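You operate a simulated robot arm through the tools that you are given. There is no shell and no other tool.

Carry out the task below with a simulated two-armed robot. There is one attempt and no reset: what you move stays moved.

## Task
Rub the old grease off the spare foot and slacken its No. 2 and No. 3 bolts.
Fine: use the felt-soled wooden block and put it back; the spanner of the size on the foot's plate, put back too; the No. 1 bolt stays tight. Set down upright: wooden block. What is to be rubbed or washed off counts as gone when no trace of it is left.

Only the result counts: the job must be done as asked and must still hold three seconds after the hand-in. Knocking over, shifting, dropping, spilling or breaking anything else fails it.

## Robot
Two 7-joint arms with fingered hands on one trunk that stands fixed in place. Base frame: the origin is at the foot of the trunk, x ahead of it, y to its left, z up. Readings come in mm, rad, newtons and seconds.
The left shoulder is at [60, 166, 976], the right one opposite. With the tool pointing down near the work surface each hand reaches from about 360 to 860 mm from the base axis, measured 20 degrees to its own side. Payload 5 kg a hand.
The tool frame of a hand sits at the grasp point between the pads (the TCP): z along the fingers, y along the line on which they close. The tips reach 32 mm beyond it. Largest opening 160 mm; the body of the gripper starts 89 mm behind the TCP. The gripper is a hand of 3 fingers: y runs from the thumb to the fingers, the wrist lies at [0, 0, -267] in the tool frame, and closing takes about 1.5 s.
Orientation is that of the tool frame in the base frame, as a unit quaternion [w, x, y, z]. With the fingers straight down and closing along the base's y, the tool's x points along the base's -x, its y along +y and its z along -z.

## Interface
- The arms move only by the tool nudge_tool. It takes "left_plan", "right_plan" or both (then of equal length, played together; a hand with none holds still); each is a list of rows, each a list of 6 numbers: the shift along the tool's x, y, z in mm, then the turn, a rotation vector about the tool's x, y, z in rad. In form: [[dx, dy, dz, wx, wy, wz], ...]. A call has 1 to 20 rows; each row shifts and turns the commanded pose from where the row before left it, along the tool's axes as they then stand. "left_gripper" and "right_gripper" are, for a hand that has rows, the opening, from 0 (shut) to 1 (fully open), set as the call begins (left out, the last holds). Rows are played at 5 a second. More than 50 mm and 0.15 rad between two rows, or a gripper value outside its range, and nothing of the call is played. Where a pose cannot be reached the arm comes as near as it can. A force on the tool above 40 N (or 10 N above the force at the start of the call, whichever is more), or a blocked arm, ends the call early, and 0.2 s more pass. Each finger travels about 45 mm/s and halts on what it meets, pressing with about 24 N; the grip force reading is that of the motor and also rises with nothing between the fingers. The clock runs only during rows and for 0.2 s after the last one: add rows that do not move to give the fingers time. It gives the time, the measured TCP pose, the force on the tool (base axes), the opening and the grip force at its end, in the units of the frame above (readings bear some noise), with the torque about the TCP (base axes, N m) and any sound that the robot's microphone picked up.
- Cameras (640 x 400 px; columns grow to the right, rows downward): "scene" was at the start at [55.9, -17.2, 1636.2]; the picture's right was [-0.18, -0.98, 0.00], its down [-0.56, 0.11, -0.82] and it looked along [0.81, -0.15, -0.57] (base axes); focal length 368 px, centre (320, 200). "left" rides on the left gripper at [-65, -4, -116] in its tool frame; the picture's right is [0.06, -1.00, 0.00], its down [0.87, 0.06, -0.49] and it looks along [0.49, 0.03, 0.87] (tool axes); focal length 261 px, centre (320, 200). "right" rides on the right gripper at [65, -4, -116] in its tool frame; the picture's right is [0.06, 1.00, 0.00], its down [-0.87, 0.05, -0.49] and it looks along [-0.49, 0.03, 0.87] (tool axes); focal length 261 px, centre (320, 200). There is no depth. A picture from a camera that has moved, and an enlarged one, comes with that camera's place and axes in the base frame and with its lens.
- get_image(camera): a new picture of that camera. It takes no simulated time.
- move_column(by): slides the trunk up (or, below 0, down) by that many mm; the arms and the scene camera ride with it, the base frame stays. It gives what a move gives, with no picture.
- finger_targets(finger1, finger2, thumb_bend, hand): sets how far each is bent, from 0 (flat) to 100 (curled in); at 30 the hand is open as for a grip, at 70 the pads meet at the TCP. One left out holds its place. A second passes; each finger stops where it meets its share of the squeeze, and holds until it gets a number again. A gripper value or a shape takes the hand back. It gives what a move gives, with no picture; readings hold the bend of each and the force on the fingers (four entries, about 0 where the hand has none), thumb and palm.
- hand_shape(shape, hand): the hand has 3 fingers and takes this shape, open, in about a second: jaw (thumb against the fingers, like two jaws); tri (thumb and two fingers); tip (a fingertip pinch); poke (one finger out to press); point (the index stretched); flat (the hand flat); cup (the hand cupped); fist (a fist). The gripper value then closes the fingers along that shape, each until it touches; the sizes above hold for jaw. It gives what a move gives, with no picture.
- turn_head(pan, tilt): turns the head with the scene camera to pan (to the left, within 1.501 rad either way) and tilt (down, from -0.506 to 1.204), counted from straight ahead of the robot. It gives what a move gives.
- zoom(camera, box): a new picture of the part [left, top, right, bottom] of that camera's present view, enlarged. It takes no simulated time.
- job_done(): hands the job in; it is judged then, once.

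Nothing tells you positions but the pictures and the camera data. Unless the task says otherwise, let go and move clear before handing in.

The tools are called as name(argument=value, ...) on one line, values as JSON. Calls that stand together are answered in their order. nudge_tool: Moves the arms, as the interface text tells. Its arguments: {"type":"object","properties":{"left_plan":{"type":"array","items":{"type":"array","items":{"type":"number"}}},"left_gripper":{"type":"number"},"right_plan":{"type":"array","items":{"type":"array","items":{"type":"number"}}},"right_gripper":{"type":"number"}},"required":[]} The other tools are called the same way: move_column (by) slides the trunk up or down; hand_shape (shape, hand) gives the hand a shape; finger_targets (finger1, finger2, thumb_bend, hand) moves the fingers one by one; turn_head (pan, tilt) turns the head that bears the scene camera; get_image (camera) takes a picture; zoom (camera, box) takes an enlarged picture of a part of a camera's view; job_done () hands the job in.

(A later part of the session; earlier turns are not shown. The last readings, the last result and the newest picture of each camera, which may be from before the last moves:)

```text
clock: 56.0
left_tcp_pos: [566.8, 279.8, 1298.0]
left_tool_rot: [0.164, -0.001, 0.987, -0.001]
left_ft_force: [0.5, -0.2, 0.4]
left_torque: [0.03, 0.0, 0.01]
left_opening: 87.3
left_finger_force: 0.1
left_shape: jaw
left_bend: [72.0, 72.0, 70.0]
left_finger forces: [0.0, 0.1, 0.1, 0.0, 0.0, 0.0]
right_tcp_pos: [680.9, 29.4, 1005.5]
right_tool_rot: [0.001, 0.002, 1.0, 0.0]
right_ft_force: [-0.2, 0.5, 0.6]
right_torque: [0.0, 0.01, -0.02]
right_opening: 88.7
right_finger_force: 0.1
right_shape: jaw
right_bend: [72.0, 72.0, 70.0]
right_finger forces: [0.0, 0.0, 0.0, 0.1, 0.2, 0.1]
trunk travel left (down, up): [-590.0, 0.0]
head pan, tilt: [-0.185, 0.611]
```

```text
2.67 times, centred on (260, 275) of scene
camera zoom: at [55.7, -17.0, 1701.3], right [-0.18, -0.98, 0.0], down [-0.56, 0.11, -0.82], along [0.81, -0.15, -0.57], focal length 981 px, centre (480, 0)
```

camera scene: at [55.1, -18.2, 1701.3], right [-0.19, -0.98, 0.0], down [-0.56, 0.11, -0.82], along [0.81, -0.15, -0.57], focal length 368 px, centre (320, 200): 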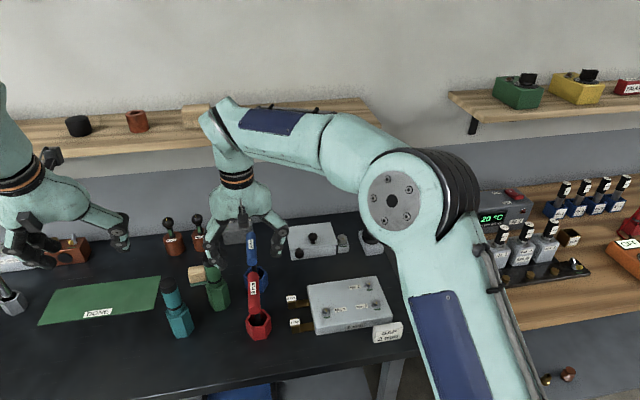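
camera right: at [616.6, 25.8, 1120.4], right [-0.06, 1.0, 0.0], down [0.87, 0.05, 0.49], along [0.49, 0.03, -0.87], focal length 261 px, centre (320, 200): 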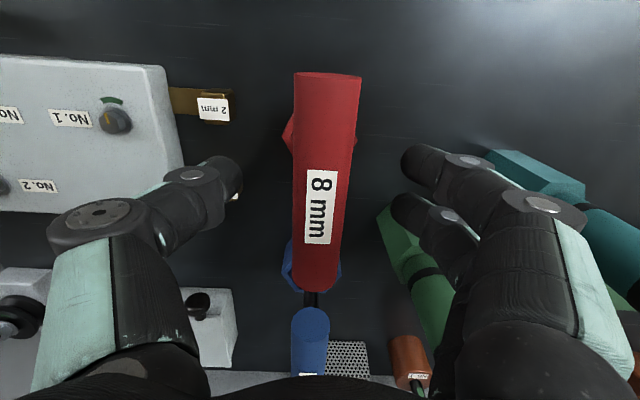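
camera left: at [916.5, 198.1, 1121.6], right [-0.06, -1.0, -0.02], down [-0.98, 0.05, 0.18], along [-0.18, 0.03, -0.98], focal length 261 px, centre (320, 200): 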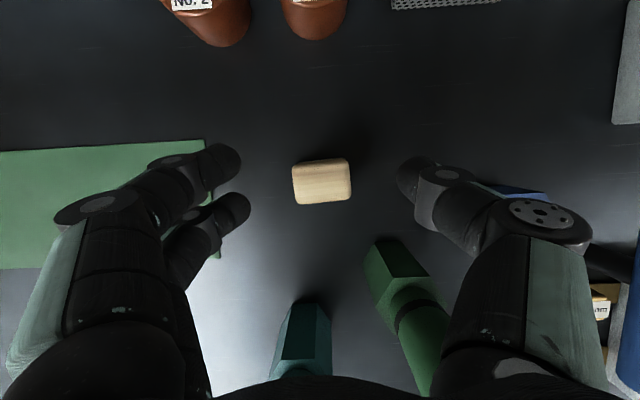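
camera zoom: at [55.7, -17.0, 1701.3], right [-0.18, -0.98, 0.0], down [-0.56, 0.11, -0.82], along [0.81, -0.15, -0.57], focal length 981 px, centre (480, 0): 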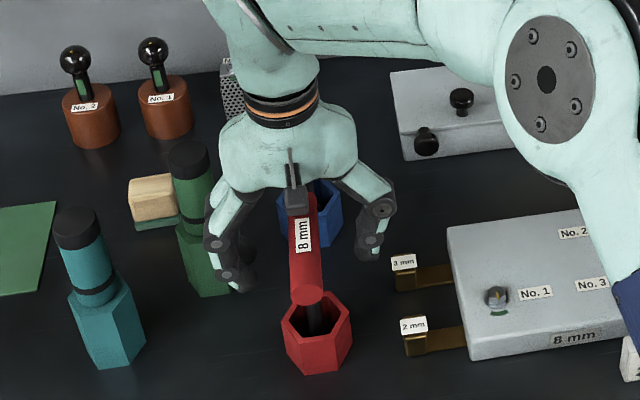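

nudge_tool(right_plan=[[0, 0.7, 0, 0, 0, 0], [0, 0, 0, 0, 0, 0], [0, 0, 0, 0, 0, 0], [0, 0, 0, 0, 0, 0], [0, 0, 0, 0, 0, 0], [0, 0, 0, 0, 0, 0], [0, 0, 0, 0, 0, 0], [0, 0, 0, 0, 0, 0], [0, 0, 0, 0, 0, 0]], right_gripper=0)

get_image(camera="right")

zoom(camera="scene", box=[200, 200, 320, 350])

```text
clock: 58.0
left_tcp_pos: [567.2, 281.2, 1298.3]
left_tool_rot: [0.164, -0.001, 0.986, -0.001]
left_ft_force: [0.0, 0.2, -0.2]
left_torque: [0.0, -0.01, -0.02]
left_opening: 87.7
left_finger_force: 0.1
left_shape: jaw
left_bend: [72.0, 72.0, 70.0]
left_finger forces: [0.0, 0.0, 0.1, 0.0, 0.1, 0.1]
right_tcp_pos: [681.6, 30.3, 1005.0]
right_tool_rot: [0.0, 0.001, 1.0, 0.0]
right_ft_force: [0.4, -0.8, 0.5]
right_torque: [-0.03, 0.01, 0.0]
right_opening: 20.0
right_finger_force: 23.8
right_shape: jaw
right_bend: [72.0, 72.0, 71.0]
right_finger forces: [8.5, 8.4, 0.0, 0.0, 20.4, 0.0]
trunk travel left (down, up): [-590.0, 0.0]
head pan, tilt: [-0.185, 0.611]
```

```text
taken
camera right: at [616.7, 26.5, 1120.5], right [-0.06, 1.0, 0.0], down [0.87, 0.05, 0.49], along [0.49, 0.03, -0.87], focal length 261 px, centre (320, 200)
```

right: 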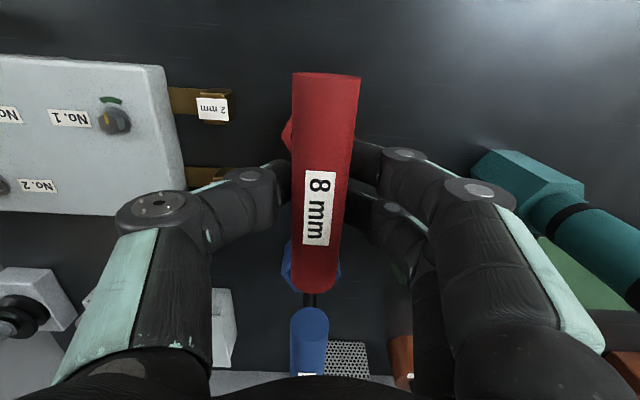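

```text
2.67 times, centred on (260, 275) of scene
camera zoom: at [56.2, -16.9, 1701.2], right [-0.18, -0.98, 0.0], down [-0.56, 0.11, -0.82], along [0.8, -0.15, -0.57], focal length 981 px, centre (480, 0)
```

zoom: 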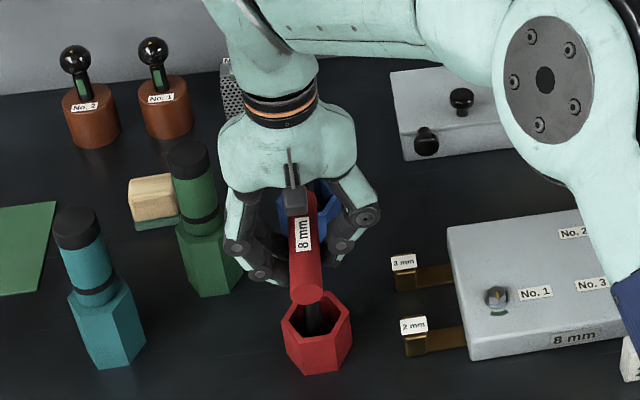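

The handle is gripped. I'll lift it straight up out of the holder and look.

nudge_tool(right_plan=[[0, 0, -5, 0, 0, 0], [0, 0, -15, 0, 0, 0], [0, 0, -20, 0, 0, 0], [0, 0, -20, 0, 0, 0], [0, 0, -20, 0, 0, 0], [0, 0, -20, 0, 0, 0], [0, 0, -15, 0, 0, 0], [0, 0, 0, 0, 0, 0]])

get_image(camera="right")

zoom(camera="scene", box=[200, 180, 320, 350])

get_image(camera="left")

```text
clock: 59.8
left_tcp_pos: [567.3, 279.8, 1297.7]
left_tool_rot: [0.164, -0.001, 0.986, -0.001]
left_ft_force: [-0.8, 0.9, -0.1]
left_torque: [-0.02, -0.02, 0.01]
left_opening: 87.3
left_finger_force: 0.0
left_shape: jaw
left_bend: [72.0, 72.0, 70.0]
left_finger forces: [0.1, 0.0, 0.0, 0.0, 0.0, 0.1]
right_tcp_pos: [681.9, 31.5, 1120.3]
right_tool_rot: [0.001, 0.002, 1.0, 0.0]
right_ft_force: [-0.3, -0.5, -2.5]
right_torque: [-0.01, 0.0, 0.01]
right_opening: 19.9
right_finger_force: 24.1
right_shape: jaw
right_bend: [72.0, 72.0, 71.0]
right_finger forces: [8.2, 7.9, 0.0, 0.0, 20.4, 0.0]
trunk travel left (down, up): [-590.0, 0.0]
head pan, tilt: [-0.185, 0.611]
```

```text
taken
camera right: at [617.1, 27.1, 1235.8], right [-0.06, 1.0, 0.0], down [0.87, 0.05, 0.49], along [0.49, 0.03, -0.87], focal length 261 px, centre (320, 200)
```

right: 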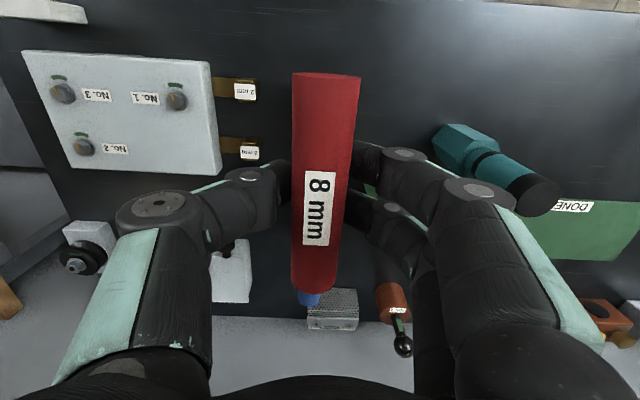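

```text
2.35 times, centred on (260, 265) of scene
camera zoom: at [56.3, -16.9, 1701.2], right [-0.18, -0.98, 0.0], down [-0.56, 0.11, -0.82], along [0.8, -0.15, -0.57], focal length 865 px, centre (461, 47)
```

zoom: 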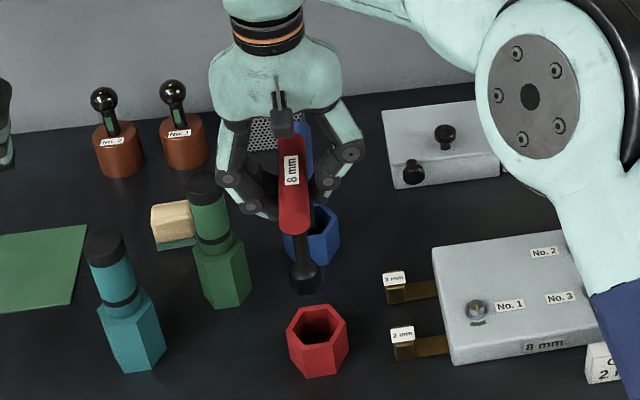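

```text
taken
camera left: at [592.3, 278.1, 1427.7], right [-0.06, -1.0, -0.02], down [-0.98, 0.05, 0.18], along [-0.18, 0.03, -0.98], focal length 261 px, centre (320, 200)
```

left: 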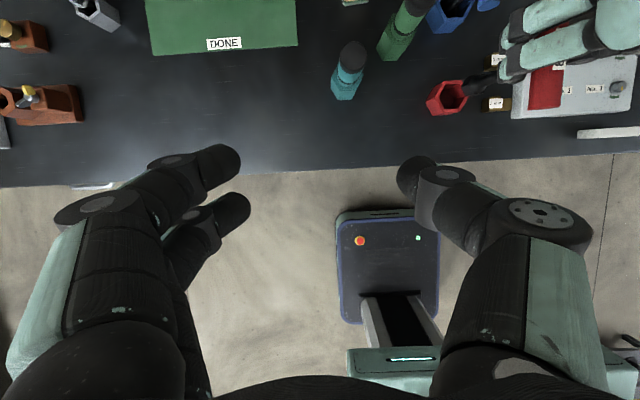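

zoom(camera="scene", box=[232, 245, 272, 320])

zoom(camera="left", box=[420, 40, 520, 130])

zoom(camera="right", box=[10, 40, 270, 200])

```text
5.33 times, centred on (252, 282) of scene
camera zoom: at [56.3, -16.9, 1701.2], right [-0.18, -0.98, 0.0], down [-0.56, 0.11, -0.82], along [0.8, -0.15, -0.57], focal length 1961 px, centre (683, -240)
```

zoom: 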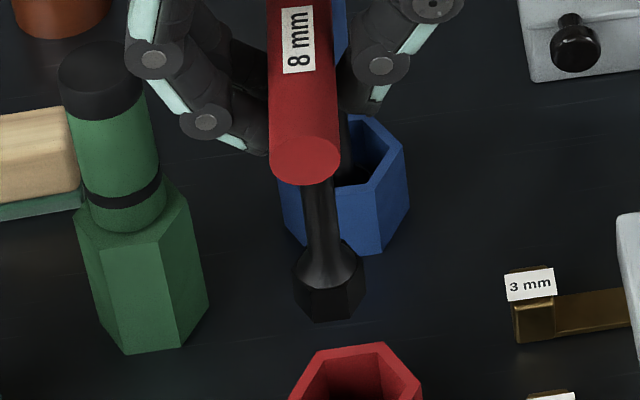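

```text
4.44 times, centred on (470, 85) of left
camera zoom: at [592.3, 278.1, 1427.7], right [-0.06, -1.0, -0.02], down [-0.98, 0.05, 0.18], along [-0.18, 0.03, -0.98], focal length 1158 px, centre (-347, 711)
```

zoom: 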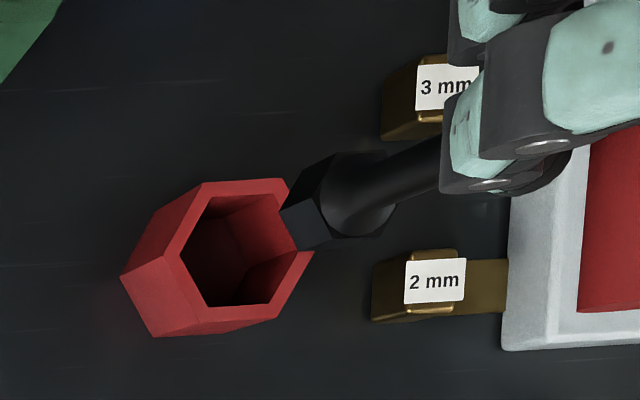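

```text
2.46 times, centred on (140, 120) of right
camera zoom: at [617.1, 27.1, 1235.8], right [-0.06, 1.0, 0.0], down [0.87, 0.05, 0.49], along [0.49, 0.03, -0.87], focal length 642 px, centre (763, 397)
```

zoom: 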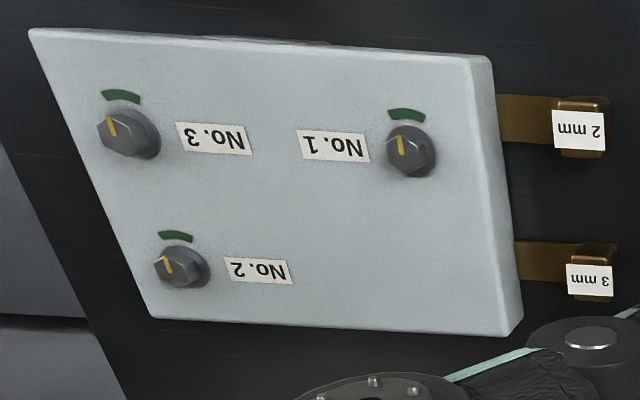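

zoom(camera="scene", box=[245, 286, 261, 306])

zoom(camera="left", box=[480, 68, 512, 98])

```text
16.00 times, centred on (253, 296) of scene
camera zoom: at [56.3, -16.9, 1701.2], right [-0.18, -0.98, 0.0], down [-0.56, 0.11, -0.82], along [0.8, -0.15, -0.57], focal length 5884 px, centre (1392, -1336)
```

zoom: 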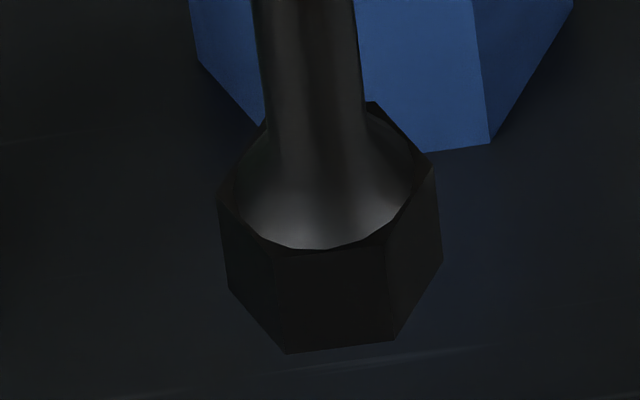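

```text
13.33 times, centred on (496, 83) of left
camera zoom: at [592.3, 278.1, 1427.7], right [-0.06, -1.0, -0.02], down [-0.98, 0.05, 0.18], along [-0.18, 0.03, -0.98], focal length 3475 px, centre (-2027, 1760)
```

zoom: 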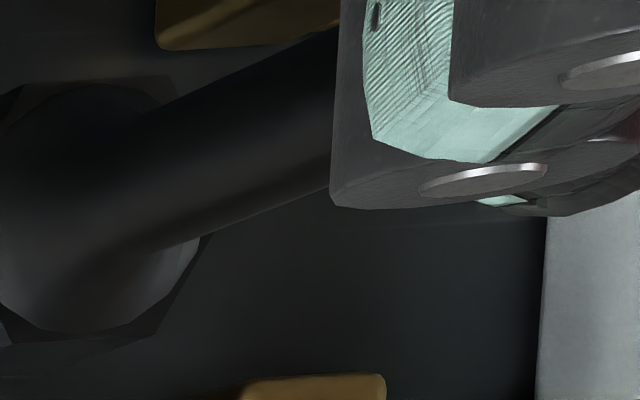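

The spanner's socket is a hex whose corners sit 30° off the bolts' corners while the handle lies along x. So the handle must be yawed ±30° or ±90° to fit. I'll carry it over bolt No. 3 and test the wrist's yaw range there.

nudge_tool(right_plan=[[0.9, -40.2, -1.3, 0, 0, 0], [0.9, -40.2, -1.3, 0, 0, 0], [0.9, -40.2, -1.3, 0, 0, 0], [0.9, -40.2, -1.3, 0, 0, 0], [0.9, -40.2, -1.3, 0, 0, 0], [0.9, -40.2, -1.3, 0, 0, 0], [0.9, -40.2, -1.3, 0, 0, 0], [0.7, -40.2, -1.3, 0, 0, 0], [0, 0, 0, 0, 0, 0]])

nudge_tool(right_plan=[[0, 0, 0, 0, 0, 0.13], [0, 0, 0, 0, 0, 0.13], [0, 0, 0, 0, 0, 0.13], [0, 0, 0, 0, 0, 0.13], [0, 0, 0, 0, 0, 0.13], [0, 0, 0, 0, 0, 0.13], [0, 0, 0, 0, 0, 0.13], [0, 0, 0, 0, 0, 0.13], [0, 0, 0, 0, 0, 0.13], [0, 0, 0, 0, 0, 0.13], [0, 0, 0, 0, 0, 0.13], [0, 0, 0, 0, 0, 0.14], [0, 0, 0, 0, 0, 0]])

get_image(camera="scene")

get_image(camera="right")

```text
clock: 61.8
left_tcp_pos: [566.3, 281.8, 1297.9]
left_tool_rot: [0.165, -0.001, 0.986, -0.002]
left_ft_force: [-0.1, -0.3, -0.1]
left_torque: [0.0, 0.02, -0.02]
left_opening: 87.1
left_finger_force: 0.0
left_shape: jaw
left_bend: [72.0, 72.0, 70.0]
left_finger forces: [0.0, 0.0, 0.0, 0.0, 0.1, 0.0]
right_tcp_pos: [672.9, -290.0, 1129.9]
right_tool_rot: [0.0, 0.0, 1.0, -0.001]
right_ft_force: [0.4, -0.5, -3.1]
right_torque: [0.03, 0.02, 0.01]
right_opening: 19.8
right_finger_force: 24.3
right_shape: jaw
right_bend: [72.0, 72.0, 71.0]
right_finger forces: [7.9, 7.9, 0.1, 0.1, 20.3, 0.0]
trunk travel left (down, up): [-590.0, 0.0]
head pan, tilt: [-0.185, 0.611]
```

```text
clock: 64.6
left_tcp_pos: [566.6, 280.8, 1297.5]
left_tool_rot: [0.165, 0.0, 0.986, -0.001]
left_ft_force: [-0.2, -0.4, 0.7]
left_torque: [0.05, 0.01, 0.01]
left_opening: 87.6
left_finger_force: 0.1
left_shape: jaw
left_bend: [72.0, 72.0, 70.0]
left_finger forces: [0.0, 0.0, 0.1, 0.0, 0.0, 0.0]
right_tcp_pos: [673.9, -290.7, 1129.0]
right_tool_rot: [0.001, 0.708, 0.706, 0.0]
right_ft_force: [0.0, -0.1, -2.9]
right_torque: [0.01, -0.04, 0.01]
right_opening: 19.8
right_finger_force: 24.0
right_shape: jaw
right_bend: [72.0, 72.0, 71.0]
right_finger forces: [7.6, 7.6, 0.0, 0.1, 20.1, 0.0]
trunk travel left (down, up): [-590.0, 0.0]
head pan, tilt: [-0.185, 0.611]
```

```text
taken
camera scene: at [56.2, -17.2, 1701.2], right [-0.18, -0.98, 0.0], down [-0.56, 0.11, -0.82], along [0.8, -0.15, -0.57], focal length 368 px, centre (320, 200)
```

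scene: 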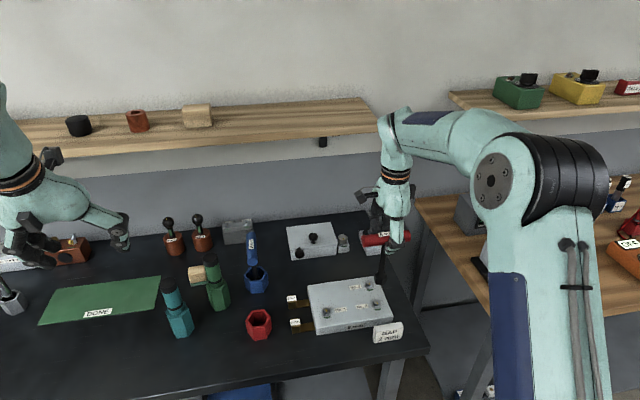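

```text
taken
camera right: at [670.1, -225.9, 1245.6], right [1.0, 0.06, 0.0], down [0.05, -0.87, 0.49], along [0.03, -0.49, -0.87], focal length 261 px, centre (320, 200)
```

right: 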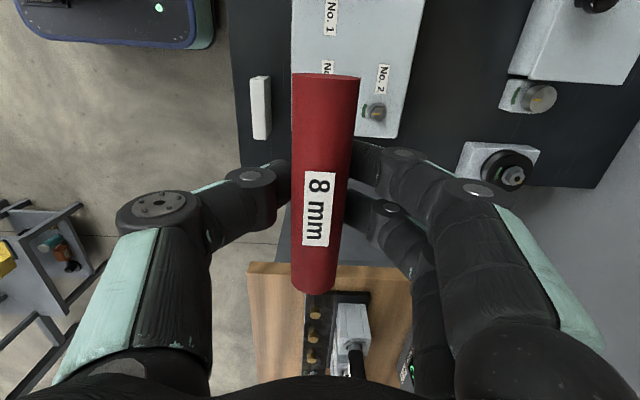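

zoom(camera="scene", box=[350, 220, 410, 310])

zoom(camera="scene", box=[362, 265, 394, 297])

```text
4.44 times, centred on (380, 265) of scene
camera zoom: at [56.2, -17.2, 1701.2], right [-0.18, -0.98, 0.0], down [-0.56, 0.11, -0.82], along [0.8, -0.15, -0.57], focal length 1634 px, centre (53, -89)
```

zoom: 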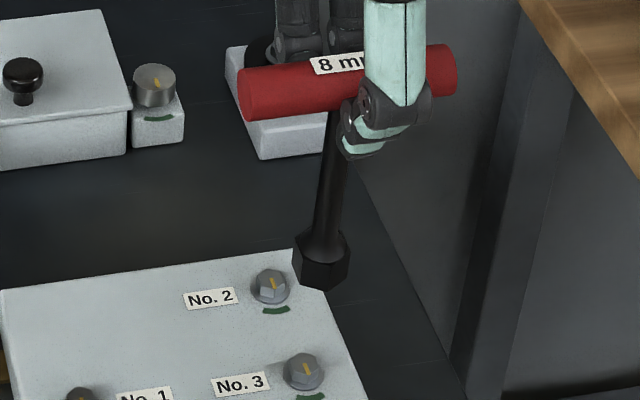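

```text
12.50 times, centred on (378, 281) of scene
camera zoom: at [56.2, -17.2, 1701.2], right [-0.18, -0.98, 0.0], down [-0.56, 0.11, -0.82], along [0.8, -0.15, -0.57], focal length 4597 px, centre (-405, -812)
```

zoom: 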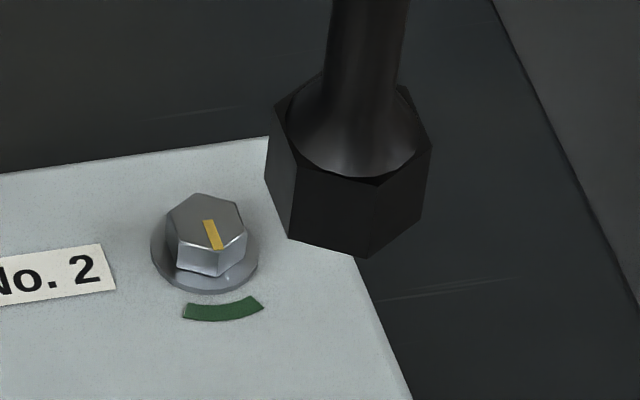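

nudge_tool(left_plan=[[-0.1, -40, 26, 0, 0, 0], [-0.1, -40, 26, 0, 0, 0], [-0.1, -40, 26, 0, 0, 0], [-0.1, -40, 26, 0, 0, 0], [0, 0, 0, 0, 0, 0]])

get_image(camera="left")

zoom(camera="left", box=[500, 20, 640, 140])

get_image(camera="scene")

```text
clock: 65.8
left_tcp_pos: [600.7, 123.1, 1201.1]
left_tool_rot: [0.164, -0.002, 0.986, -0.001]
left_ft_force: [-0.6, 1.0, -0.4]
left_torque: [-0.02, 0.02, -0.02]
left_opening: 87.4
left_finger_force: 0.1
left_shape: jaw
left_bend: [72.0, 72.0, 70.0]
left_finger forces: [0.0, 0.0, 0.0, 0.0, 0.1, 0.0]
right_tcp_pos: [673.2, -289.6, 1130.9]
right_tool_rot: [0.0, 0.707, 0.707, -0.001]
right_ft_force: [0.1, -0.4, -2.3]
right_torque: [-0.01, -0.04, 0.0]
right_opening: 19.8
right_finger_force: 24.2
right_shape: jaw
right_bend: [72.0, 72.0, 71.0]
right_finger forces: [7.6, 7.6, 0.0, 0.0, 20.0, 0.0]
trunk travel left (down, up): [-590.0, 0.0]
head pan, tilt: [-0.185, 0.611]
```

```text
taken
camera left: at [625.8, 120.1, 1330.9], right [-0.06, -1.0, -0.02], down [-0.98, 0.05, 0.18], along [-0.18, 0.03, -0.98], focal length 261 px, centre (320, 200)
```

left: 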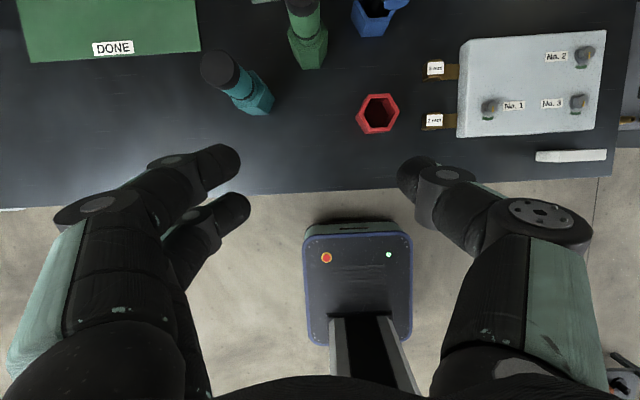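

```text
3.33 times, centred on (570, 80) of left
camera zoom: at [625.8, 120.1, 1330.9], right [-0.06, -1.0, -0.02], down [-0.98, 0.05, 0.18], along [-0.18, 0.03, -0.98], focal length 869 px, centre (-513, 600)
```

zoom: 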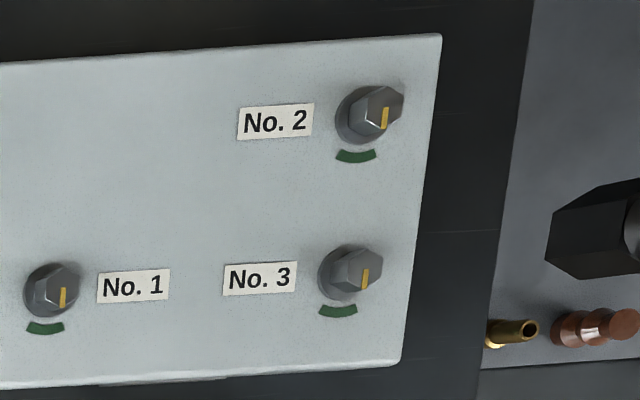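

```text
taken
camera scene: at [55.6, -16.2, 1701.3], right [-0.18, -0.98, 0.0], down [-0.56, 0.11, -0.82], along [0.81, -0.15, -0.57], focal length 368 px, centre (320, 200)
```

scene: 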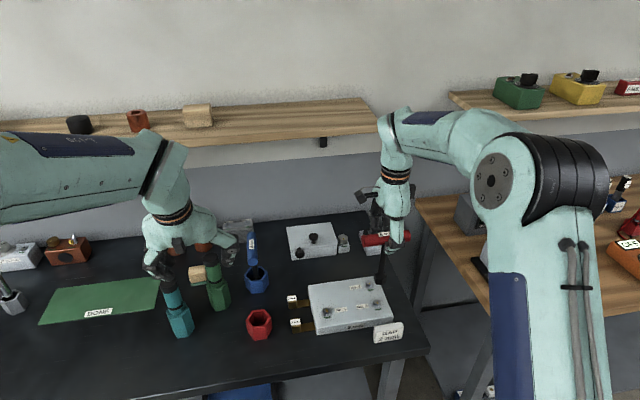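

nudge_tool(left_plan=[[0, -40, 0, 0, 0, 0], [0, -40, 0, 0, 0, 0], [0, -40, 0, 0, 0, 0], [0, 0, 0, 0, 0, 0]])

get_image(camera="left")

get_image(camera="scene")

```text
clock: 66.8
left_tcp_pos: [601.3, 3.1, 1203.5]
left_tool_rot: [0.165, -0.002, 0.986, -0.001]
left_ft_force: [-0.1, 0.2, -0.7]
left_torque: [-0.05, 0.02, -0.04]
left_opening: 87.6
left_finger_force: 0.1
left_shape: jaw
left_bend: [72.0, 72.0, 70.0]
left_finger forces: [0.1, 0.0, 0.0, 0.1, 0.1, 0.0]
right_tcp_pos: [674.3, -289.2, 1130.3]
right_tool_rot: [-0.001, 0.707, 0.707, 0.0]
right_ft_force: [-0.7, 0.5, -2.9]
right_torque: [-0.03, 0.04, -0.01]
right_opening: 20.0
right_finger_force: 24.5
right_shape: jaw
right_bend: [72.0, 72.0, 71.0]
right_finger forces: [7.5, 7.4, 0.0, 0.1, 19.9, 0.0]
trunk travel left (down, up): [-590.0, 0.0]
head pan, tilt: [-0.185, 0.611]
```

```text
taken
camera left: at [626.2, 0.7, 1331.9], right [-0.06, -1.0, -0.02], down [-0.98, 0.05, 0.18], along [-0.18, 0.03, -0.98], focal length 261 px, centre (320, 200)
```

left: 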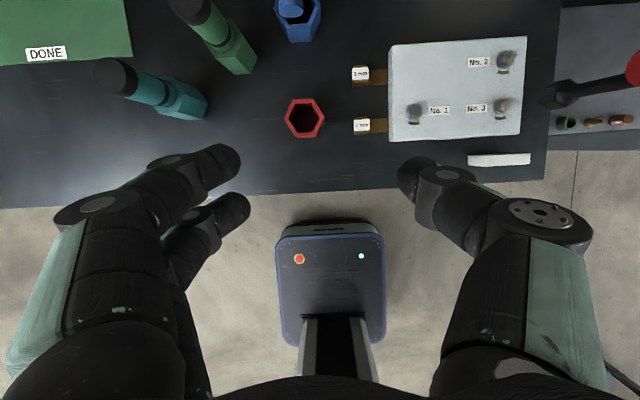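

```text
taken
camera scene: at [56.0, -16.0, 1701.2], right [-0.18, -0.98, 0.0], down [-0.56, 0.11, -0.82], along [0.81, -0.15, -0.57], focal length 368 px, centre (320, 200)
```

scene: 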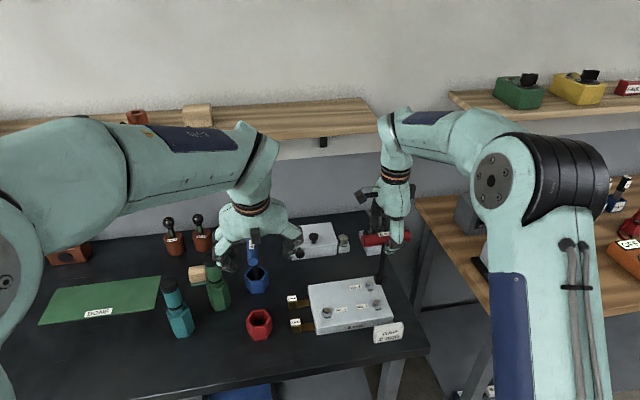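

nudge_tool(right_plan=[[0, 0, 20, 0, 0, 0], [0, 0, 20, 0, 0, 0], [0, 0, 20, 0, 0, 0], [0, 0, 0, 0, 0, 0]])

zoom(camera="left", box=[460, 40, 580, 140])

zoom(camera="scene", box=[350, 255, 410, 305])

```text
clock: 67.8
left_tcp_pos: [601.4, 2.3, 1202.6]
left_tool_rot: [0.165, 0.0, 0.986, -0.001]
left_ft_force: [0.0, 0.1, -0.1]
left_torque: [0.02, -0.02, 0.03]
left_opening: 87.6
left_finger_force: 0.0
left_shape: jaw
left_bend: [72.0, 72.0, 70.0]
left_finger forces: [0.1, 0.0, 0.0, 0.1, 0.0, 0.0]
right_tcp_pos: [674.2, -291.2, 1070.4]
right_tool_rot: [-0.001, 0.708, 0.706, 0.0]
right_ft_force: [0.5, -0.2, -3.4]
right_torque: [0.01, 0.01, -0.01]
right_opening: 19.9
right_finger_force: 23.9
right_shape: jaw
right_bend: [72.0, 72.0, 71.0]
right_finger forces: [7.4, 7.4, 0.0, 0.0, 19.9, 0.1]
trunk travel left (down, up): [-590.0, 0.0]
head pan, tilt: [-0.185, 0.611]
```

```text
4.00 times, centred on (520, 90) of left
camera zoom: at [626.0, -0.4, 1331.9], right [-0.06, -1.0, -0.02], down [-0.98, 0.05, 0.18], along [-0.18, 0.03, -0.98], focal length 1043 px, centre (-480, 640)
```

zoom: 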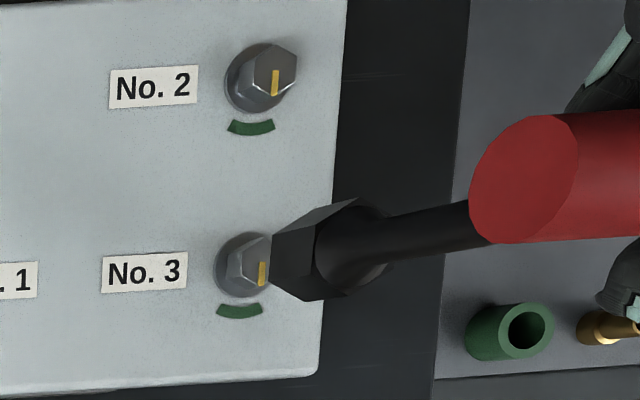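

```text
8.00 times, centred on (380, 280) of scene
camera zoom: at [55.8, -17.3, 1701.3], right [-0.18, -0.98, 0.0], down [-0.56, 0.11, -0.82], along [0.81, -0.15, -0.57], focal length 2942 px, centre (-160, -440)
```

zoom: 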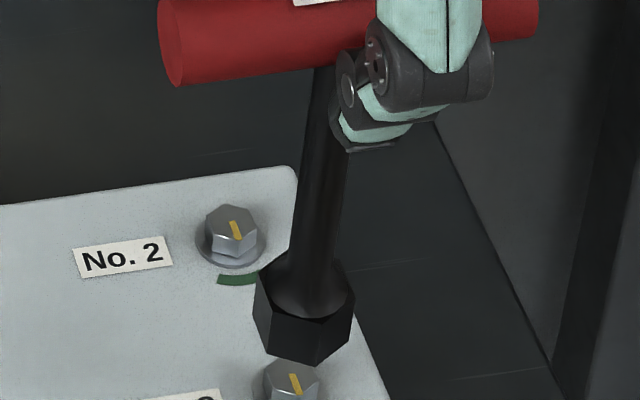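

zoom(camera="left", box=[495, 80, 543, 120])

zoom(camera="scene", box=[365, 280, 397, 304])

```text
10.00 times, centred on (519, 100) of left
camera zoom: at [626.0, -0.4, 1331.9], right [-0.06, -1.0, -0.02], down [-0.98, 0.05, 0.18], along [-0.18, 0.03, -0.98], focal length 2606 px, centre (-1670, 1200)
```

zoom: 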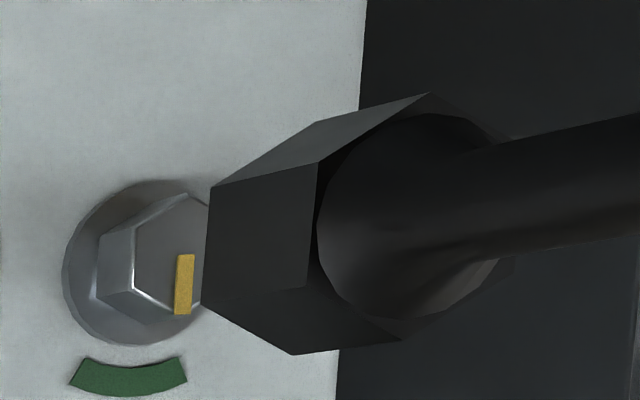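

```text
16.00 times, centred on (381, 292) of scene
camera zoom: at [55.8, -17.3, 1701.3], right [-0.18, -0.98, 0.0], down [-0.56, 0.11, -0.82], along [0.81, -0.15, -0.57], focal length 5884 px, centre (-656, -1272)
```

zoom: 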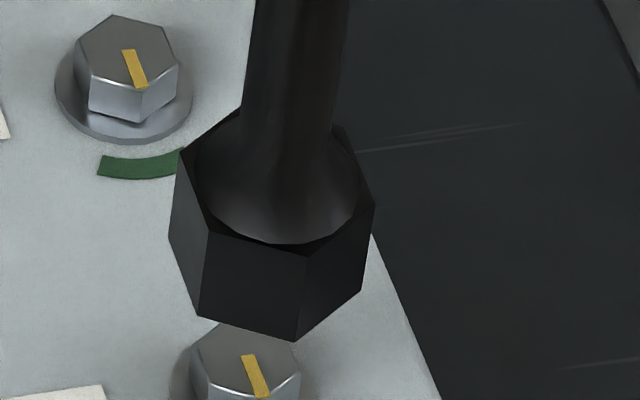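

Triangulating from both cameras, the socket is about 1.8 mm short of bolt No. 3 in x and 25 mm above it. I'll shift, lower to just above the head, and recheck.

nudge_tool(right_plan=[[0, 1.8, 7, 0, 0, 0], [0, 0, 7, 0, 0, 0], [0, 0, 6, 0, 0, 0], [0, 0, 0, 0, 0, 0]])

zoom(camera="left", box=[485, 80, 533, 120])

zoom(camera="scene", box=[365, 285, 397, 309])

```text
clock: 68.8
left_tcp_pos: [601.7, 3.7, 1202.3]
left_tool_rot: [0.164, -0.001, 0.986, 0.0]
left_ft_force: [0.5, 1.1, 1.7]
left_torque: [0.04, 0.0, 0.01]
left_opening: 87.4
left_finger_force: 0.0
left_shape: jaw
left_bend: [72.0, 72.0, 70.0]
left_finger forces: [0.0, 0.0, 0.0, 0.0, 0.0, 0.1]
right_tcp_pos: [675.8, -291.6, 1049.2]
right_tool_rot: [0.0, 0.707, 0.707, 0.0]
right_ft_force: [-0.6, -0.2, -2.4]
right_torque: [0.01, -0.03, 0.03]
right_opening: 19.3
right_finger_force: 23.8
right_shape: jaw
right_bend: [72.0, 72.0, 71.0]
right_finger forces: [7.5, 7.5, 0.0, 0.0, 19.8, 0.1]
trunk travel left (down, up): [-590.0, 0.0]
head pan, tilt: [-0.185, 0.611]
```

```text
10.00 times, centred on (509, 100) of left
camera zoom: at [626.2, -0.3, 1331.7], right [-0.06, -1.0, -0.02], down [-0.98, 0.05, 0.18], along [-0.18, 0.03, -0.98], focal length 2606 px, centre (-1570, 1200)
```

zoom: 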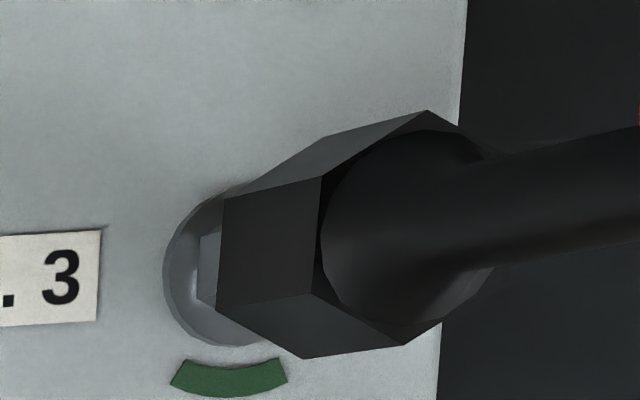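

```text
16.00 times, centred on (381, 297) of scene
camera zoom: at [56.1, -17.3, 1701.2], right [-0.18, -0.98, 0.0], down [-0.56, 0.11, -0.82], along [0.8, -0.15, -0.57], focal length 5884 px, centre (-656, -1352)
```

zoom: 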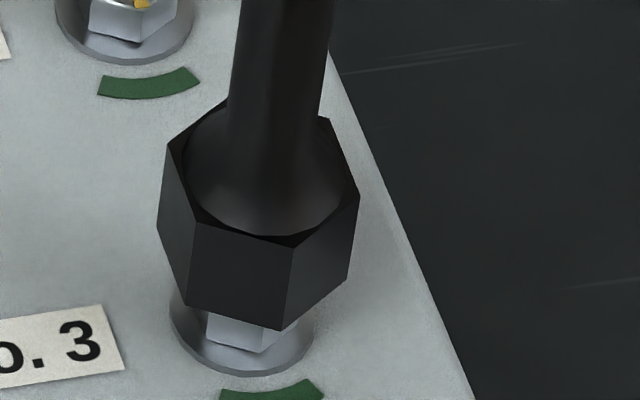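

nudge_tool(right_plan=[[0, 0, 2, 0, 0, 0], [0, 0, 2, 0, 0, 0], [0, 0, 0, 0, 0, 0]])

nudge_tool(right_plan=[[0, 0, 1.5, 0, 0, 0], [0, 0, 0, 0, 0, 0]])

nudge_tool(right_plan=[[0, 0, 1.5, 0, 0, 0], [0, 0, 0, 0, 0, 0]])

```text
clock: 69.6
left_tcp_pos: [601.1, 3.1, 1202.7]
left_tool_rot: [0.165, 0.0, 0.986, 0.0]
left_ft_force: [0.4, -0.4, -0.2]
left_torque: [-0.03, -0.02, -0.01]
left_opening: 87.9
left_finger_force: 0.0
left_shape: jaw
left_bend: [72.0, 72.0, 70.0]
left_finger forces: [0.0, 0.0, 0.0, 0.0, 0.0, 0.0]
right_tcp_pos: [675.4, -291.0, 1045.9]
right_tool_rot: [-0.001, 0.707, 0.708, 0.001]
right_ft_force: [1.1, 0.7, -2.4]
right_torque: [0.02, 0.01, -0.01]
right_opening: 19.7
right_finger_force: 23.9
right_shape: jaw
right_bend: [72.0, 72.0, 71.0]
right_finger forces: [7.5, 7.4, 0.0, 0.1, 19.8, 0.1]
trunk travel left (down, up): [-590.0, 0.0]
head pan, tilt: [-0.185, 0.611]
```

```text
clock: 70.2
left_tcp_pos: [601.0, 4.2, 1201.2]
left_tool_rot: [0.165, -0.001, 0.986, -0.001]
left_ft_force: [-0.4, -0.1, 0.3]
left_torque: [0.01, 0.0, 0.0]
left_opening: 87.5
left_finger_force: 0.1
left_shape: jaw
left_bend: [72.0, 72.0, 70.0]
left_finger forces: [0.1, 0.0, 0.0, 0.0, 0.0, 0.0]
right_tcp_pos: [675.3, -291.4, 1044.4]
right_tool_rot: [-0.001, 0.707, 0.707, 0.001]
right_ft_force: [-0.1, -0.1, -2.3]
right_torque: [0.02, 0.01, -0.01]
right_opening: 19.6
right_finger_force: 23.8
right_shape: jaw
right_bend: [72.0, 72.0, 71.0]
right_finger forces: [7.5, 7.4, 0.0, 0.1, 19.9, 0.1]
trunk travel left (down, up): [-590.0, 0.0]
head pan, tilt: [-0.185, 0.611]
```

```text
clock: 70.8
left_tcp_pos: [600.0, 3.0, 1201.8]
left_tool_rot: [0.164, 0.0, 0.986, -0.001]
left_ft_force: [0.1, 0.5, 0.1]
left_torque: [0.0, -0.02, 0.0]
left_opening: 87.9
left_finger_force: 0.1
left_shape: jaw
left_bend: [72.0, 72.0, 70.0]
left_finger forces: [0.0, 0.0, 0.1, 0.0, 0.1, 0.1]
right_tcp_pos: [675.6, -291.3, 1043.6]
right_tool_rot: [0.0, 0.708, 0.706, 0.0]
right_ft_force: [0.5, 0.5, -2.7]
right_torque: [-0.01, 0.0, 0.01]
right_opening: 19.5
right_finger_force: 23.7
right_shape: jaw
right_bend: [72.0, 72.0, 71.0]
right_finger forces: [7.4, 7.4, 0.0, 0.0, 19.8, 0.0]
trunk travel left (down, up): [-590.0, 0.0]
head pan, tilt: [-0.185, 0.611]
```

nudge_tool(right_plan=[[0, 0, 1.5, 0, 0, 0], [0, 0, 0, 0, 0, 0]])

nudge_tool(right_plan=[[0, 0, 1.5, 0, 0, 0], [0, 0, 0, 0, 0, 0]])

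zoom(camera="scene", box=[365, 285, 397, 309])

zoom(camera="left", box=[485, 80, 533, 120])

```text
clock: 71.4
left_tcp_pos: [602.2, 4.3, 1201.8]
left_tool_rot: [0.164, -0.001, 0.986, -0.001]
left_ft_force: [0.1, -0.8, 0.1]
left_torque: [0.01, 0.02, -0.02]
left_opening: 87.6
left_finger_force: 0.1
left_shape: jaw
left_bend: [72.0, 72.0, 70.0]
left_finger forces: [0.1, 0.0, 0.1, 0.0, 0.1, 0.0]
right_tcp_pos: [675.5, -291.8, 1041.5]
right_tool_rot: [0.0, 0.708, 0.707, 0.001]
right_ft_force: [0.2, 0.1, -2.9]
right_torque: [-0.03, 0.01, 0.02]
right_opening: 19.7
right_finger_force: 23.9
right_shape: jaw
right_bend: [72.0, 72.0, 71.0]
right_finger forces: [7.4, 7.4, 0.1, 0.0, 19.8, 0.0]
trunk travel left (down, up): [-590.0, 0.0]
head pan, tilt: [-0.185, 0.611]
```

```text
clock: 72.0
left_tcp_pos: [601.3, 3.1, 1202.7]
left_tool_rot: [0.164, -0.001, 0.986, -0.001]
left_ft_force: [0.2, 0.3, -0.5]
left_torque: [-0.02, 0.01, 0.04]
left_opening: 87.8
left_finger_force: 0.1
left_shape: jaw
left_bend: [72.0, 72.0, 70.0]
left_finger forces: [0.0, 0.0, 0.0, 0.1, 0.1, 0.0]
right_tcp_pos: [675.7, -290.6, 1039.5]
right_tool_rot: [0.0, 0.707, 0.707, 0.001]
right_ft_force: [-1.2, -0.1, -2.6]
right_torque: [0.01, -0.02, 0.02]
right_opening: 19.8
right_finger_force: 23.9
right_shape: jaw
right_bend: [72.0, 72.0, 71.0]
right_finger forces: [7.4, 7.4, 0.0, 0.0, 19.7, 0.1]
trunk travel left (down, up): [-590.0, 0.0]
head pan, tilt: [-0.185, 0.611]
```

```text
16.00 times, centred on (381, 297) of scene
camera zoom: at [56.1, -17.3, 1701.2], right [-0.18, -0.98, 0.0], down [-0.56, 0.11, -0.82], along [0.8, -0.15, -0.57], focal length 5884 px, centre (-656, -1352)
```

zoom: 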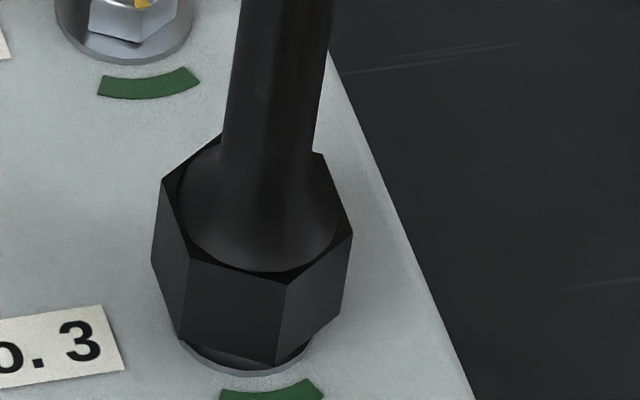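

```text
10.00 times, centred on (509, 100) of left
camera zoom: at [626.2, -0.4, 1331.7], right [-0.06, -1.0, -0.02], down [-0.98, 0.05, 0.18], along [-0.18, 0.03, -0.98], focal length 2606 px, centre (-1570, 1200)
```

zoom: 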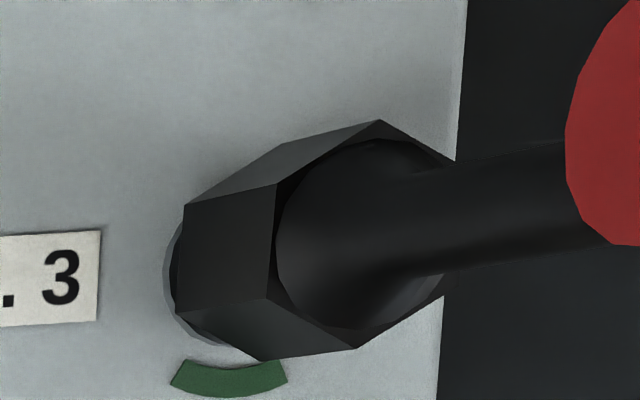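

The socket is slipping over the bolt head with no resistance. I'll go on down until it seats.

nudge_tool(right_plan=[[0, 0, 1.5, 0, 0, 0], [0, 0, 1.5, 0, 0, 0], [0, 0, 0, 0, 0, 0]])

nudge_tool(right_plan=[[0, 0, 1.5, 0, 0, 0], [0, 0, 0, 0, 0, 0]])

zoom(camera="scene", box=[365, 285, 397, 309])

```text
clock: 72.8
left_tcp_pos: [601.7, 1.0, 1201.8]
left_tool_rot: [0.164, -0.001, 0.987, -0.001]
left_ft_force: [-0.2, 0.1, 0.3]
left_torque: [-0.01, 0.02, 0.03]
left_opening: 87.4
left_finger_force: 0.1
left_shape: jaw
left_bend: [72.0, 72.0, 70.0]
left_finger forces: [0.0, 0.0, 0.1, 0.1, 0.0, 0.0]
right_tcp_pos: [675.1, -290.8, 1035.9]
right_tool_rot: [0.0, 0.707, 0.707, 0.0]
right_ft_force: [-0.5, 1.3, -2.4]
right_torque: [-0.03, 0.02, -0.04]
right_opening: 19.5
right_finger_force: 24.1
right_shape: jaw
right_bend: [72.0, 72.0, 71.0]
right_finger forces: [7.4, 7.3, 0.1, 0.0, 19.6, 0.1]
trunk travel left (down, up): [-590.0, 0.0]
head pan, tilt: [-0.185, 0.611]
```

```text
clock: 73.4
left_tcp_pos: [600.9, 3.0, 1202.7]
left_tool_rot: [0.165, -0.001, 0.986, -0.001]
left_ft_force: [0.0, -0.6, -0.2]
left_torque: [0.01, 0.03, 0.0]
left_opening: 87.5
left_finger_force: 0.1
left_shape: jaw
left_bend: [72.0, 72.0, 70.0]
left_finger forces: [0.0, 0.0, 0.0, 0.0, 0.1, 0.0]
right_tcp_pos: [675.1, -290.4, 1035.0]
right_tool_rot: [0.0, 0.707, 0.707, 0.0]
right_ft_force: [-0.3, 0.2, -3.2]
right_torque: [0.02, 0.02, 0.0]
right_opening: 19.2
right_finger_force: 24.1
right_shape: jaw
right_bend: [72.0, 72.0, 71.0]
right_finger forces: [7.3, 7.4, 0.0, 0.0, 19.6, 0.1]
trunk travel left (down, up): [-590.0, 0.0]
head pan, tilt: [-0.185, 0.611]
```

```text
16.00 times, centred on (381, 297) of scene
camera zoom: at [56.1, -17.3, 1701.2], right [-0.18, -0.98, 0.0], down [-0.56, 0.11, -0.82], along [0.8, -0.15, -0.57], focal length 5884 px, centre (-656, -1352)
```

zoom: 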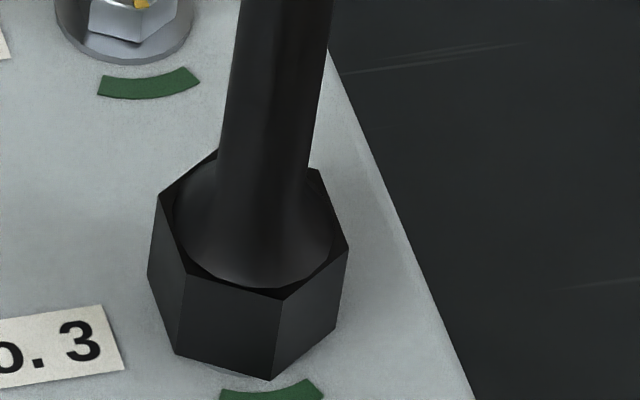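

nudge_tool(right_plan=[[0, 0, 1, 0, 0, 0], [0, 0, 0, 0, 0, 0]])

nudge_tool(right_plan=[[0, 0, 1, 0, 0, 0], [0, 0, 0, 0, 0, 0]])

nudge_tool(right_plan=[[0, 0, 1, 0, 0, 0], [0, 0, 0, 0, 0, 0]])

```text
clock: 74.0
left_tcp_pos: [601.3, 2.9, 1202.0]
left_tool_rot: [0.164, -0.001, 0.986, -0.001]
left_ft_force: [0.5, -0.3, 0.1]
left_torque: [0.0, -0.01, 0.01]
left_opening: 87.7
left_finger_force: 0.1
left_shape: jaw
left_bend: [72.0, 72.0, 70.0]
left_finger forces: [0.1, 0.0, 0.0, 0.0, 0.0, 0.1]
right_tcp_pos: [674.7, -291.2, 1034.1]
right_tool_rot: [-0.001, 0.707, 0.707, 0.0]
right_ft_force: [0.8, 0.2, -1.3]
right_torque: [-0.02, -0.01, -0.01]
right_opening: 19.6
right_finger_force: 23.9
right_shape: jaw
right_bend: [72.0, 72.0, 71.0]
right_finger forces: [7.4, 7.5, 0.0, 0.1, 19.5, 0.0]
trunk travel left (down, up): [-590.0, 0.0]
head pan, tilt: [-0.185, 0.611]
```

```text
clock: 74.6
left_tcp_pos: [601.5, 3.1, 1202.0]
left_tool_rot: [0.164, -0.001, 0.986, -0.002]
left_ft_force: [1.0, -0.8, -1.1]
left_torque: [0.01, 0.0, -0.03]
left_opening: 87.4
left_finger_force: 0.1
left_shape: jaw
left_bend: [72.0, 72.0, 70.0]
left_finger forces: [0.1, 0.0, 0.0, 0.0, 0.0, 0.0]
right_tcp_pos: [675.1, -291.1, 1034.2]
right_tool_rot: [-0.001, 0.707, 0.707, 0.001]
right_ft_force: [0.5, 0.7, -3.2]
right_torque: [-0.01, 0.0, 0.0]
right_opening: 19.8
right_finger_force: 24.1
right_shape: jaw
right_bend: [72.0, 72.0, 71.0]
right_finger forces: [7.4, 7.4, 0.1, 0.0, 19.5, 0.0]
trunk travel left (down, up): [-590.0, 0.0]
head pan, tilt: [-0.185, 0.611]
```

```text
clock: 75.2
left_tcp_pos: [601.7, 1.9, 1202.5]
left_tool_rot: [0.164, 0.0, 0.986, -0.001]
left_ft_force: [-0.1, -0.6, -0.3]
left_torque: [0.02, -0.02, 0.01]
left_opening: 87.7
left_finger_force: 0.1
left_shape: jaw
left_bend: [72.0, 72.0, 70.0]
left_finger forces: [0.1, 0.0, 0.0, 0.0, 0.0, 0.0]
right_tcp_pos: [674.7, -291.2, 1034.0]
right_tool_rot: [-0.001, 0.706, 0.708, 0.0]
right_ft_force: [0.4, 0.8, -1.1]
right_torque: [-0.02, 0.04, -0.02]
right_opening: 19.6
right_finger_force: 24.2
right_shape: jaw
right_bend: [72.0, 72.0, 71.0]
right_finger forces: [7.3, 7.3, 0.0, 0.1, 18.7, 0.1]
trunk travel left (down, up): [-590.0, 0.0]
head pan, tilt: [-0.185, 0.611]
```

The socket is seated at TCP z≈1034. I'll start turning counter-clockwise in small steps and watch the torque.

nudge_tool(right_plan=[[0, 0, 0, 0, 0, -0.06], [0, 0, 0, 0, 0, -0.06], [0, 0, 0, 0, 0, -0.06], [0, 0, 0, 0, 0, 0]])

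get_image(camera="right")

zoom(camera="scene", box=[350, 230, 410, 310])

```text
clock: 76.2
left_tcp_pos: [601.9, 3.0, 1201.8]
left_tool_rot: [0.164, 0.0, 0.986, -0.001]
left_ft_force: [-0.5, -0.1, 0.4]
left_torque: [0.01, -0.01, -0.03]
left_opening: 87.5
left_finger_force: 0.1
left_shape: jaw
left_bend: [72.0, 72.0, 70.0]
left_finger forces: [0.1, 0.1, 0.1, 0.0, 0.0, 0.0]
right_tcp_pos: [675.9, -292.2, 1031.6]
right_tool_rot: [0.0, 0.64, 0.768, 0.0]
right_ft_force: [-1.0, 0.1, -3.1]
right_torque: [-0.04, 0.07, -0.27]
right_opening: 19.6
right_finger_force: 24.1
right_shape: jaw
right_bend: [72.0, 72.0, 71.0]
right_finger forces: [9.0, 7.9, 0.0, 0.1, 19.6, 0.0]
trunk travel left (down, up): [-590.0, 0.0]
head pan, tilt: [-0.185, 0.611]
```

```text
taken
camera right: at [660.1, -228.2, 1148.2], right [0.97, 0.24, 0.0], down [0.21, -0.85, 0.49], along [0.12, -0.48, -0.87], focal length 261 px, centre (320, 200)
```

right: 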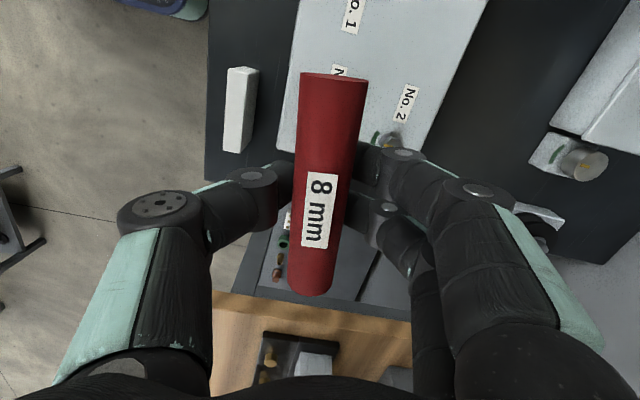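

```text
5.00 times, centred on (380, 270) of scene
camera zoom: at [56.1, -17.3, 1701.2], right [-0.18, -0.98, 0.0], down [-0.56, 0.11, -0.82], along [0.8, -0.15, -0.57], focal length 1839 px, centre (20, -150)
```

zoom: 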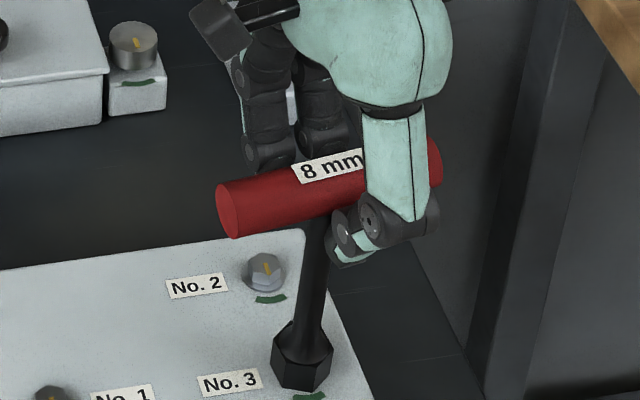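

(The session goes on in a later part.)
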